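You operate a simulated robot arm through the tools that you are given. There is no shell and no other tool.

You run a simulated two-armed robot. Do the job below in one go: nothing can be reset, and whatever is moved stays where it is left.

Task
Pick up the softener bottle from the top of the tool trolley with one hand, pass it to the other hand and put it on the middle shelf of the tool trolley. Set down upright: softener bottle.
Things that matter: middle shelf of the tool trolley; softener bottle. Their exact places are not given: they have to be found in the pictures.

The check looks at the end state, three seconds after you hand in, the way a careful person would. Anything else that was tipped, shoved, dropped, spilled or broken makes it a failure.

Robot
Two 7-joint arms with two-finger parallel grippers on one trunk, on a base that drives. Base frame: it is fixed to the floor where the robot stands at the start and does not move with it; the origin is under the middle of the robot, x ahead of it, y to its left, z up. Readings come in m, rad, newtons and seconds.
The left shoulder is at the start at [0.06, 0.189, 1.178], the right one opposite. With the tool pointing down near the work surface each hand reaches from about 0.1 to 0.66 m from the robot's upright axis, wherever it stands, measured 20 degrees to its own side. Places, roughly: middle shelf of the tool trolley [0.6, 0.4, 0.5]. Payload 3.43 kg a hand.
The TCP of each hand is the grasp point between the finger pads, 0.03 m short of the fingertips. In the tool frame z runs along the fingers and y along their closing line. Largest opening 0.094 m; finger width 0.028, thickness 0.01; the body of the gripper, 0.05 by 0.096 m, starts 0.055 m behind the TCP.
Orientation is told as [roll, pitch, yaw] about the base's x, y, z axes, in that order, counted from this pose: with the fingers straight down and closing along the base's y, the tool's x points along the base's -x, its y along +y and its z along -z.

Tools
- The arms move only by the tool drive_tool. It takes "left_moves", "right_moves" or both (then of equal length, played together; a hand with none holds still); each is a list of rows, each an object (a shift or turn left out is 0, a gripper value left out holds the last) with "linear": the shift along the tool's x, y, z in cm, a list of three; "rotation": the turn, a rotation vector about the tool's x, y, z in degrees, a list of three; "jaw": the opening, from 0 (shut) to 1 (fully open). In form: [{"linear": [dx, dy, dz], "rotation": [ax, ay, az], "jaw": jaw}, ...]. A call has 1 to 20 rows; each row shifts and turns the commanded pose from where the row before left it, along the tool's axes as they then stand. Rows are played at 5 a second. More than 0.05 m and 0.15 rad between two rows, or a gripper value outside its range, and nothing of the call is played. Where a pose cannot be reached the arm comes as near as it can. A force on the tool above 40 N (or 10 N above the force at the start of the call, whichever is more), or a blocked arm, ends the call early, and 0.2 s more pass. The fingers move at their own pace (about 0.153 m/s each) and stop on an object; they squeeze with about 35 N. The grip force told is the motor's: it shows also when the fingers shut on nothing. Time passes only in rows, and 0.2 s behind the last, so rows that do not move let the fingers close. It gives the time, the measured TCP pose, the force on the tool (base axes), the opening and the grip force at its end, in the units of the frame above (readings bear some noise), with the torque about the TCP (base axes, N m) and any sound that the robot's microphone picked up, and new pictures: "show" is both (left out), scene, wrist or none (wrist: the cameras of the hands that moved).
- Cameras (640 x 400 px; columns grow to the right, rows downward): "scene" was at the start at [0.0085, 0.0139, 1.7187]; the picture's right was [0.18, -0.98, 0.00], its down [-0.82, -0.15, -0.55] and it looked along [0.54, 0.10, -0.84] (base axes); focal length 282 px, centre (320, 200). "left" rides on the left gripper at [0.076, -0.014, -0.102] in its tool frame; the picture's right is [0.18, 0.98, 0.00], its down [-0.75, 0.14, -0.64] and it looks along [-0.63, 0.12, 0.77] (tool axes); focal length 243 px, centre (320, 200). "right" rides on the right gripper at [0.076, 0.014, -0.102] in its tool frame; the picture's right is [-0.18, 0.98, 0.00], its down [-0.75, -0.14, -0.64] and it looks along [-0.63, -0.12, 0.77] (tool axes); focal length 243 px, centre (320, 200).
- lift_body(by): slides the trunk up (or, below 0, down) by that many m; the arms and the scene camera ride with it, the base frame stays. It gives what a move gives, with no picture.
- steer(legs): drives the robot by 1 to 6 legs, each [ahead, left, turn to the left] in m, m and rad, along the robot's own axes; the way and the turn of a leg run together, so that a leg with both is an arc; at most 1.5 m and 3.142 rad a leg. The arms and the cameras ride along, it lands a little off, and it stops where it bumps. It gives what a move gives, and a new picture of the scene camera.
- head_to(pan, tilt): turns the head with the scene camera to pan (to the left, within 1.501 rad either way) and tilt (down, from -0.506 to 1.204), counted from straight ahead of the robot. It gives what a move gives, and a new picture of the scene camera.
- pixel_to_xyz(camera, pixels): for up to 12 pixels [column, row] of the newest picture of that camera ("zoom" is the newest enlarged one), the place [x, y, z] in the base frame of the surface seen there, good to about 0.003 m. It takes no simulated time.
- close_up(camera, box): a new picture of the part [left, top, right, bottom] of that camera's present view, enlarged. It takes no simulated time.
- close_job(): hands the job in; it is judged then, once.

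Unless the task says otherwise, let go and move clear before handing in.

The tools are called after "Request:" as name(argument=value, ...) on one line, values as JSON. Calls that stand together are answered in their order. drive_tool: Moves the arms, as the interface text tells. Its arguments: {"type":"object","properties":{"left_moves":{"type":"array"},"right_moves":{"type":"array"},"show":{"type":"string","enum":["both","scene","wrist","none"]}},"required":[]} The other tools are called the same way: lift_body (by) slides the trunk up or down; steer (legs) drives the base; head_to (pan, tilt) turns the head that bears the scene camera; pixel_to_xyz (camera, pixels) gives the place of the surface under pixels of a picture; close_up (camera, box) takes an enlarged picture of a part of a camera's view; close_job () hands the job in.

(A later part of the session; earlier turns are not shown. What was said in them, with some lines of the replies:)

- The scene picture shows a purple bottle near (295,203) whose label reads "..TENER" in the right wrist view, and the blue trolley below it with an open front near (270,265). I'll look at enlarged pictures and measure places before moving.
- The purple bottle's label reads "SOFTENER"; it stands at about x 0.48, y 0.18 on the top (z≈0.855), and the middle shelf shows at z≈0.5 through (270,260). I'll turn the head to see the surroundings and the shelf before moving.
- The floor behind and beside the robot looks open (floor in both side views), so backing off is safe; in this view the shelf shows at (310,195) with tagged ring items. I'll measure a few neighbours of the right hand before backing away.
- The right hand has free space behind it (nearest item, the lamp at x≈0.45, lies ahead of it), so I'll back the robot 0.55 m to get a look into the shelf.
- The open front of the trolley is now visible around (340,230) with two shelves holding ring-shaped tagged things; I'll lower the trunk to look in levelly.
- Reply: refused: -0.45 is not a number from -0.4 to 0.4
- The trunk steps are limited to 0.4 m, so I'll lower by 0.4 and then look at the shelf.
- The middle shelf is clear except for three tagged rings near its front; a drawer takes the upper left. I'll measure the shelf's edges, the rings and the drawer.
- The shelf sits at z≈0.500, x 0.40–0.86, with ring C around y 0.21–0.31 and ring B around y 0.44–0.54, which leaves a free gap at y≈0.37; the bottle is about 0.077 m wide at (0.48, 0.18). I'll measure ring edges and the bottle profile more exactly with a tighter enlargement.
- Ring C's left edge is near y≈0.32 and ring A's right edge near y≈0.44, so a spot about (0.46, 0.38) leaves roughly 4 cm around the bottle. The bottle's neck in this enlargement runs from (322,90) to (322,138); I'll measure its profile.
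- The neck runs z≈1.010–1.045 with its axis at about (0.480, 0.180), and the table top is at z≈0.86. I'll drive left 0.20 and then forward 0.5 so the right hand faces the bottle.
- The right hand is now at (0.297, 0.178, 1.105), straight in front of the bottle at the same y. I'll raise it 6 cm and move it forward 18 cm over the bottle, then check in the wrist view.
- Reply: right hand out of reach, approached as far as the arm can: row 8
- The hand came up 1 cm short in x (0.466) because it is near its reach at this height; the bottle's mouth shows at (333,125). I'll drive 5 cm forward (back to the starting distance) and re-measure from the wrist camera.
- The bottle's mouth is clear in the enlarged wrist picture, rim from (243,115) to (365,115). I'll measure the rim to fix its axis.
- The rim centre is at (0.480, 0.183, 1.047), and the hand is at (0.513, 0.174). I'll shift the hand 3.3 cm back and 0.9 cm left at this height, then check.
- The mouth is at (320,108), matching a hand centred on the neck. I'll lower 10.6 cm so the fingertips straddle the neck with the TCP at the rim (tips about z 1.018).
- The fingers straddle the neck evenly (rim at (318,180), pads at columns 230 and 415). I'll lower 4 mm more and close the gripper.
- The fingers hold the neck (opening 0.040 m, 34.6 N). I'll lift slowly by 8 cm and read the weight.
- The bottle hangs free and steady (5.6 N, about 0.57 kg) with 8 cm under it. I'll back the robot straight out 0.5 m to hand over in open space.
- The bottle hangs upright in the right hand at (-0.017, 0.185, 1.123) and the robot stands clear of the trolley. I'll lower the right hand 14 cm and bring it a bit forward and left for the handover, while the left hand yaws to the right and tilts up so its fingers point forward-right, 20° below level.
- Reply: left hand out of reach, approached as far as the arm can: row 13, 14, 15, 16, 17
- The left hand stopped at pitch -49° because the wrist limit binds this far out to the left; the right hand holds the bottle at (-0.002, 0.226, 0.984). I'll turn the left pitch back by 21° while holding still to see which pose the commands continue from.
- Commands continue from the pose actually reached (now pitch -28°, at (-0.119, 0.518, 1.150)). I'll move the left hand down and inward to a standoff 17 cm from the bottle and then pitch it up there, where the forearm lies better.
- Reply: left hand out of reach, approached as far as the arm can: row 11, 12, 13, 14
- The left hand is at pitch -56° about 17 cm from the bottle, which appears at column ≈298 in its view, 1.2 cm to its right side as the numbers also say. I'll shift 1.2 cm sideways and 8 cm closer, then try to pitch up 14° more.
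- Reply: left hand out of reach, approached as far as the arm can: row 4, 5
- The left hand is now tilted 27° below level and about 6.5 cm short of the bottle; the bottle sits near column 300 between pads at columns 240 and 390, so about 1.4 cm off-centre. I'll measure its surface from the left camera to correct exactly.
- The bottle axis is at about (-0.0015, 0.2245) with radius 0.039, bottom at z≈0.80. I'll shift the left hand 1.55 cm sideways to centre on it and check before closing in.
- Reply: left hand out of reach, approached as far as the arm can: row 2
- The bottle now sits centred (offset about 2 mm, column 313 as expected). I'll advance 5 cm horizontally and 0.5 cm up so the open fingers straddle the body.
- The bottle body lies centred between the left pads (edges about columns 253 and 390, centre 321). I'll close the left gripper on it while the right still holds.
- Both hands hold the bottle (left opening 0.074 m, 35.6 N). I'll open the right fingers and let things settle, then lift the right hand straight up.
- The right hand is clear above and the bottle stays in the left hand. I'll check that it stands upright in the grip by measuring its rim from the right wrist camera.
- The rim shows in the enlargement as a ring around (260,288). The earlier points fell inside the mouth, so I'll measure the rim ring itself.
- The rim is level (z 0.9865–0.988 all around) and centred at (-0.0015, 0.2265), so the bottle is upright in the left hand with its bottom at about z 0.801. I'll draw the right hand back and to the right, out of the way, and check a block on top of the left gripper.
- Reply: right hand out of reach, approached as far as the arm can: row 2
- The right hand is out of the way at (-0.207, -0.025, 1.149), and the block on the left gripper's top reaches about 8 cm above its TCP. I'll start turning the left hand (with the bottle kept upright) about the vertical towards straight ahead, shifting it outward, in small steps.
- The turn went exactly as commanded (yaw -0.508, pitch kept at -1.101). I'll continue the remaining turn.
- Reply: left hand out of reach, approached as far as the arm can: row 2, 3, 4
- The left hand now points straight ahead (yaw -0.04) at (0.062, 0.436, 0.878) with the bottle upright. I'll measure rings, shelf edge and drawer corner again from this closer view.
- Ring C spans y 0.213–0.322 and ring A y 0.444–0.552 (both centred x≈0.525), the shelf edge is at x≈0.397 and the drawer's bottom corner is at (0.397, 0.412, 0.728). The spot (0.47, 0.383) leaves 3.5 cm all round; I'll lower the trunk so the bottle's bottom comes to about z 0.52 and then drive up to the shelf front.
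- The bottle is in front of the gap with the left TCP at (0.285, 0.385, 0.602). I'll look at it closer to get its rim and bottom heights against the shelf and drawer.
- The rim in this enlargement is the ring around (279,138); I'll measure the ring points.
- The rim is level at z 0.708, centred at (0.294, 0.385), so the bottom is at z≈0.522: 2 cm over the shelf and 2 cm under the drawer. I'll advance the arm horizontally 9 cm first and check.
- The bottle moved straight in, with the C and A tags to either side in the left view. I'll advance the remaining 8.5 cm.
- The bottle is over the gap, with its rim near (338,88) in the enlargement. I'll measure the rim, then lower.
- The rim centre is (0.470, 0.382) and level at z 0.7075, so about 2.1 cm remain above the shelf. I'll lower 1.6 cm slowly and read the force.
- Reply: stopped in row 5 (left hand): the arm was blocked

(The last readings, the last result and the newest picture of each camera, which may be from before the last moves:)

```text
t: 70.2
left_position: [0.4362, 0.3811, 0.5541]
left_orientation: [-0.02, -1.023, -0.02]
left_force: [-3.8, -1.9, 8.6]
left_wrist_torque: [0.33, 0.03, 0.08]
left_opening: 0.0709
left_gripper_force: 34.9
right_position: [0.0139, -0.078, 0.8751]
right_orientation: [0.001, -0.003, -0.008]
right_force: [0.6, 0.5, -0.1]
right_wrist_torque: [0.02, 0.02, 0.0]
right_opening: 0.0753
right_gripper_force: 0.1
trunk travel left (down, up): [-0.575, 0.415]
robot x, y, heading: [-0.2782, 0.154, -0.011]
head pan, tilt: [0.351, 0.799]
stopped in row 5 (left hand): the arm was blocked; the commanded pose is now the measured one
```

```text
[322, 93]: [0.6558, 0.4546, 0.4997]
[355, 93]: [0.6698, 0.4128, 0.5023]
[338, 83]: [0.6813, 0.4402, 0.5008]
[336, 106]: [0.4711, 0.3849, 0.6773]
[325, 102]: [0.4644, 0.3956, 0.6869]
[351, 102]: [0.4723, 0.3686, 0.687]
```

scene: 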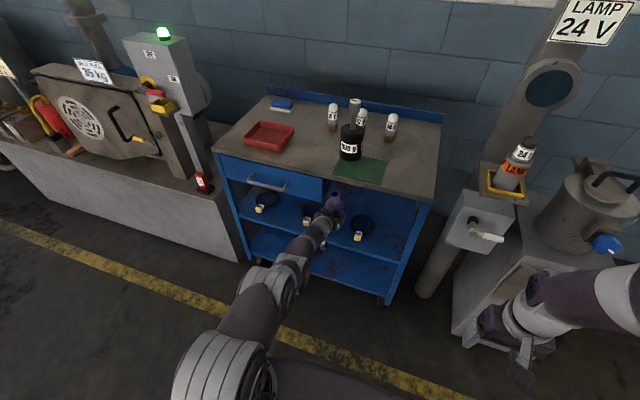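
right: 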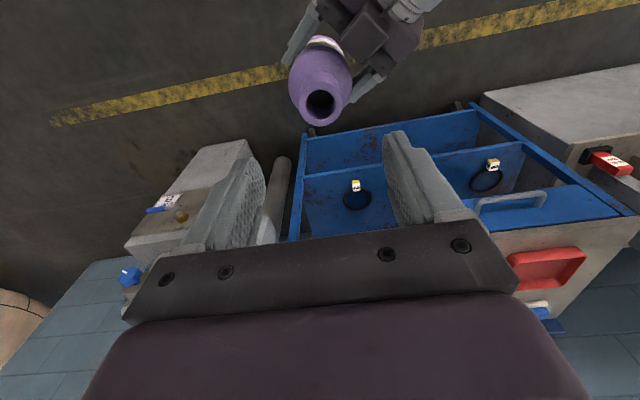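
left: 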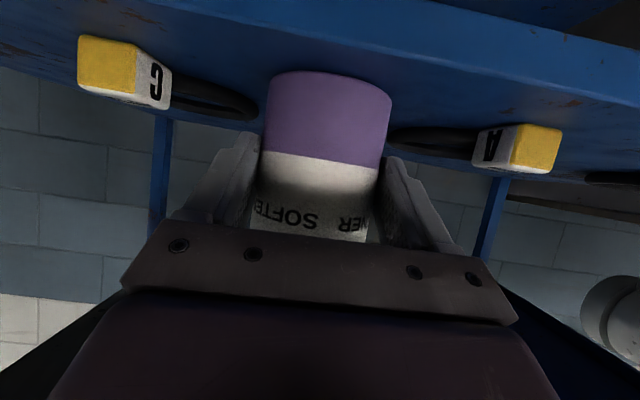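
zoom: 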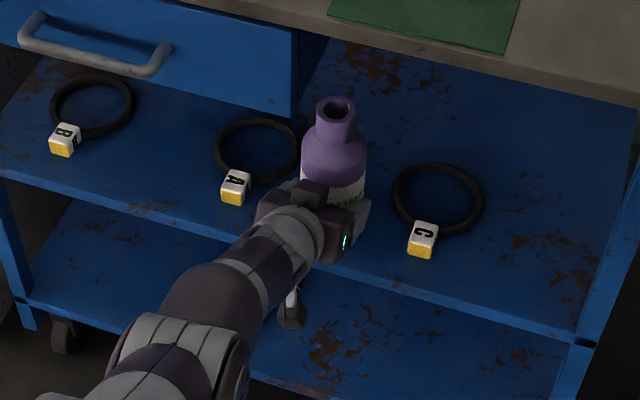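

Something unexpected happened: the arm was blocked and the hand ended lower (z 0.554) and 2 cm back, with the pitch changed to -1.02; the bottle still looks upright near (335,140) and the rings look unmoved. I'll measure the rim and look closely before doing anything.

Request:
pixel_to_xyz(camera="zoom", pixels=[[320, 107], [352, 108], [336, 98], [335, 120], [323, 115], [349, 116], [308, 160], [360, 160], [335, 155], [335, 180], [350, 192], [300, 205]])

Request:
close_up(camera="left", box=[160, 40, 480, 260])

Request:
drive_tool(left_moves=[{}], show="both")

```text
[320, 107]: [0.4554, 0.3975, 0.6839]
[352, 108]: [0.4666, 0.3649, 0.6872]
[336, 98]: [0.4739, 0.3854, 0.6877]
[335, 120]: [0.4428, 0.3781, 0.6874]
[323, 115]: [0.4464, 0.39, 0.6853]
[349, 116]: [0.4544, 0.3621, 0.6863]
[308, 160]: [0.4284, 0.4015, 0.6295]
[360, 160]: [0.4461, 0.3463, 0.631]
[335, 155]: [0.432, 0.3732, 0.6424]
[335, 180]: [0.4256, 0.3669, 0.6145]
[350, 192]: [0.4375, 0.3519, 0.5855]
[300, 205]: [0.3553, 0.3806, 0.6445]
```

```text
1.82 times, centred on (320, 150) of left
```

zoom: 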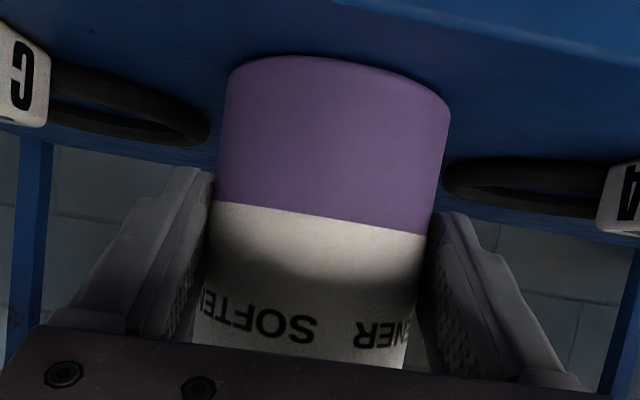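

```text
t: 70.6
left_position: [0.4371, 0.3804, 0.555]
left_orientation: [-0.021, -1.026, -0.019]
left_force: [-1.5, 0.6, 4.7]
left_wrist_torque: [0.34, -0.1, 0.08]
left_opening: 0.0708
left_gripper_force: 34.7
right_position: [0.0153, -0.0769, 0.8753]
right_orientation: [0.0, -0.003, -0.008]
right_force: [-0.8, 0.3, 0.7]
right_wrist_torque: [-0.01, -0.01, 0.02]
right_opening: 0.0751
right_gripper_force: 0.1
trunk travel left (down, up): [-0.575, 0.415]
robot x, y, heading: [-0.2811, 0.1508, -0.007]
head pan, tilt: [0.351, 0.799]
```

scene: 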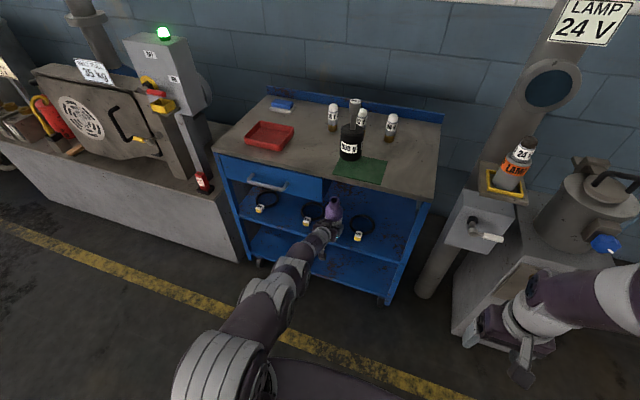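
left: 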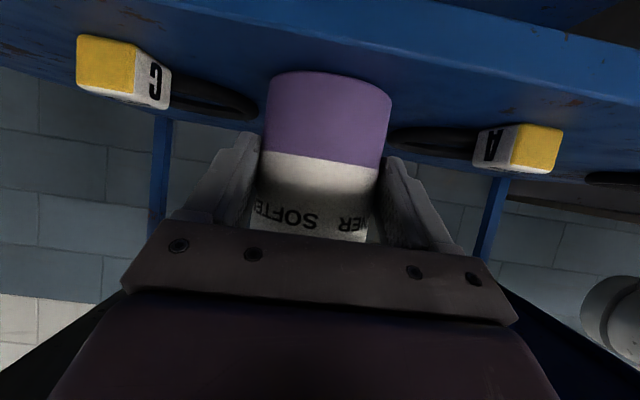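

The bottle's rim is at z≈0.687, centred at (0.460, 0.381) and level, so it is standing on the shelf (bottom ≈0.501) with the fingertips at mid-body and light contact force (about 5 N). The fingertips only just reach past its axis, so I'll simply open the left gripper without moving the arm.

Request:
drive_tool(left_moves=[{"jaw": 1}, {}, {}, {}], show="both")

Request:
close_up(camera="scene", box=[270, 170, 390, 280])

```text
t: 71.6
left_position: [0.436, 0.381, 0.5552]
left_orientation: [-0.021, -1.025, -0.019]
left_force: [-0.3, -0.3, -1.4]
left_wrist_torque: [-0.02, -0.06, 0.04]
left_opening: 0.094
left_gripper_force: 0.1
right_position: [0.0152, -0.0769, 0.8753]
right_orientation: [-0.002, 0.0, -0.008]
right_force: [0.0, -0.3, 0.4]
right_wrist_torque: [0.02, -0.03, 0.04]
right_opening: 0.0752
right_gripper_force: 0.2
trunk travel left (down, up): [-0.575, 0.415]
robot x, y, heading: [-0.2811, 0.1528, -0.003]
head pan, tilt: [0.351, 0.799]
```

scene: 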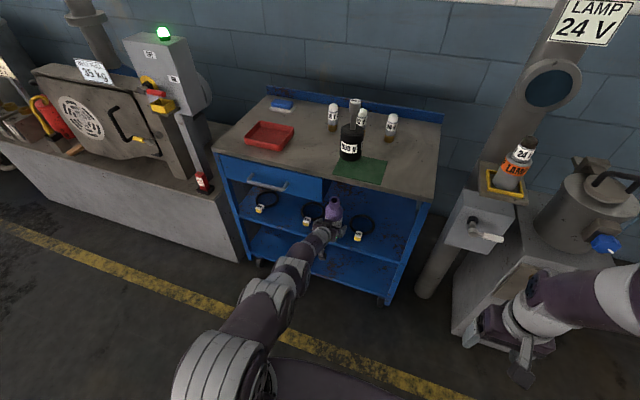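
left: 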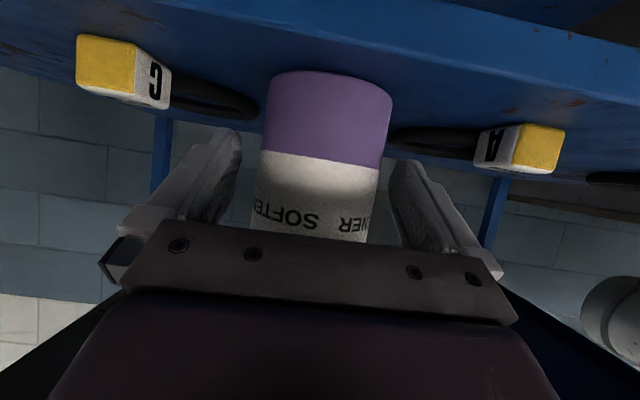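

```text
3.64 times, centred on (330, 225) of scene
```

zoom: 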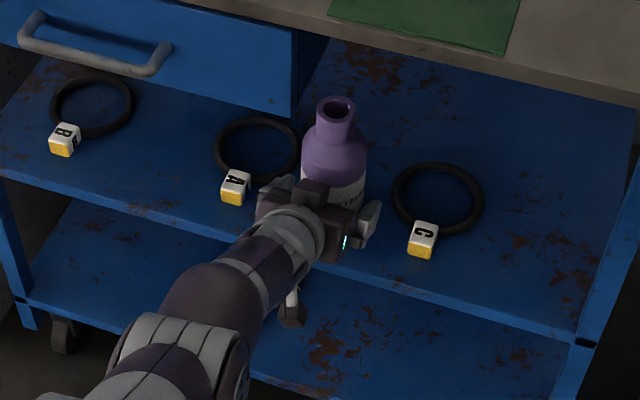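

The fingers are open with visible gaps on both sides of the bottle (pads at columns 230 and 400, bottle 262–388), and the bottle stands by itself. I'll back the base straight out so the arm stays in its pose.

Request:
steer(legs=[[-0.3, 0, 0]])

Request:
close_up(camera="scene", box=[250, 120, 410, 250])

Request:
drive_tool(left_moves=[{}], show="both")

```text
t: 73.6
left_position: [0.1367, 0.3838, 0.5555]
left_orientation: [-0.023, -1.025, -0.017]
left_force: [-0.8, 0.1, -0.7]
left_wrist_torque: [-0.02, -0.06, 0.01]
left_opening: 0.0938
left_gripper_force: 0.0
right_position: [-0.2845, -0.0748, 0.8755]
right_orientation: [0.0, -0.002, -0.006]
right_force: [-0.8, -0.3, -0.1]
right_wrist_torque: [0.01, -0.02, -0.01]
right_opening: 0.0753
right_gripper_force: 0.1
trunk travel left (down, up): [-0.575, 0.415]
robot x, y, heading: [-0.5791, 0.1533, -0.007]
head pan, tilt: [0.351, 0.799]
```

scene: 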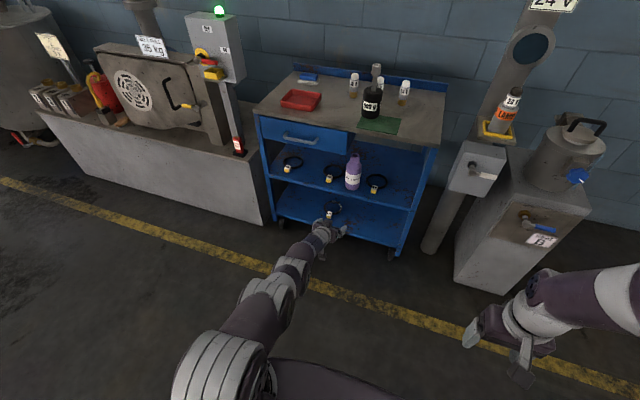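

```text
3.08 times, centred on (330, 185) of scene
```

zoom: 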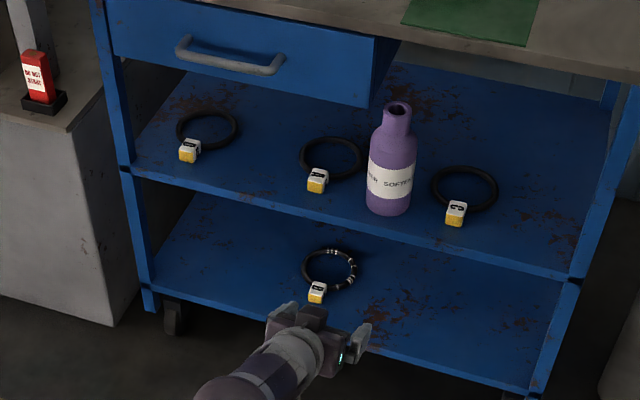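

```text
t: 74.0
left_position: [0.1396, 0.3831, 0.5577]
left_orientation: [-0.022, -1.028, -0.017]
left_force: [-0.5, -0.8, 0.5]
left_wrist_torque: [-0.01, 0.01, 0.0]
left_opening: 0.094
left_gripper_force: 0.1
right_position: [-0.283, -0.0748, 0.8754]
right_orientation: [0.002, -0.001, -0.005]
right_force: [-0.1, 0.5, -0.3]
right_wrist_torque: [-0.03, 0.0, 0.02]
right_opening: 0.0753
right_gripper_force: 0.0
trunk travel left (down, up): [-0.575, 0.415]
robot x, y, heading: [-0.5831, 0.148, -0.006]
head pan, tilt: [0.351, 0.799]
```

scene: 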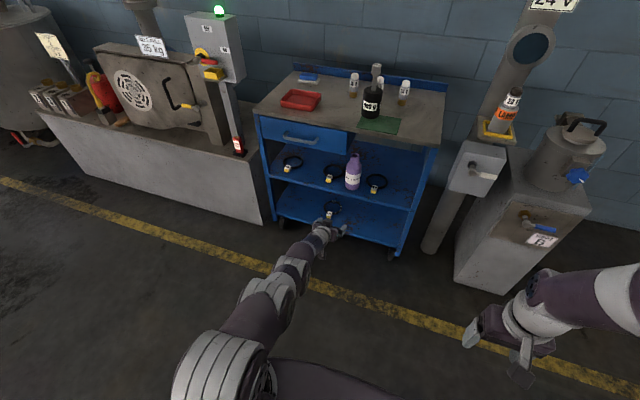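
left: 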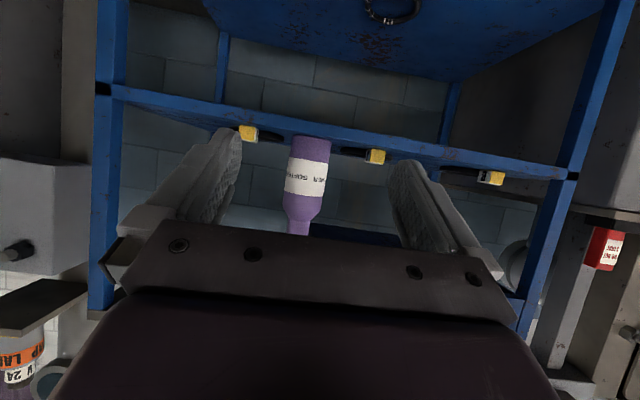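

The bottle stands upright on the middle shelf between rings A and C at (390,165) in the enlargement, and nothing else appears moved. I'll verify its rim and base heights and the ring tags once more before handing in.

Request:
close_up(camera="scene", box=[310, 135, 400, 205])

Request:
pixel_to_xyz(camera="scene", pixels=[[354, 155], [352, 188], [353, 175], [329, 179], [374, 191], [289, 170], [372, 75], [354, 80]])

```text
5.71 times, centred on (355, 170) of scene
```

zoom: 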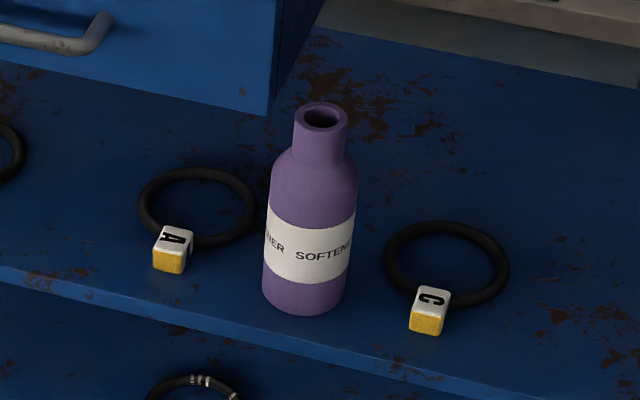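

```text
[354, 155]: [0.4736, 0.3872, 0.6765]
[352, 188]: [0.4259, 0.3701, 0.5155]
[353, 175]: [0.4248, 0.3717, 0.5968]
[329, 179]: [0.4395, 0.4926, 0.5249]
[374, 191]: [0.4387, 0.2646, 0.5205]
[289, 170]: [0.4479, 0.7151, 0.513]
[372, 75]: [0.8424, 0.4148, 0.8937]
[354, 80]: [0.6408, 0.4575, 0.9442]
```

The softener bottle stands upright at about (0.46, 0.38) on the middle shelf, front face vertical (x 0.426 low, 0.425 mid). Tags A and C are where they were, both hands are clear, so I'm handing in.

Request:
close_job()

```text
The job is handed in.
```

The softener bottle is standing upright on the middle shelf of the tool trolley, between rings A and C at about (0.46, 0.38). I've handed the job in.

- **Pick and pass:** The right hand lifted the bottle by its neck from the trolley top. The left hand took it by the body in open space in front of the trolley, and the right hand then let go and moved clear.
- **Set-down problem:** While the left hand was lowering the bottle onto the shelf, the arm was reported blocked. It ended about 3 cm lower and 2 cm further back than I had commanded, and I don't know why. The bottle was then standing on the shelf with its rim level. I opened the fingers without moving the arm and backed the robot straight out.
- **Final check:** After backing out, the bottle stood by itself with its front face vertical. The tags on rings A and C measured where they were before. Nothing else on the trolley looked moved in the last pictures, and both hands were clear.
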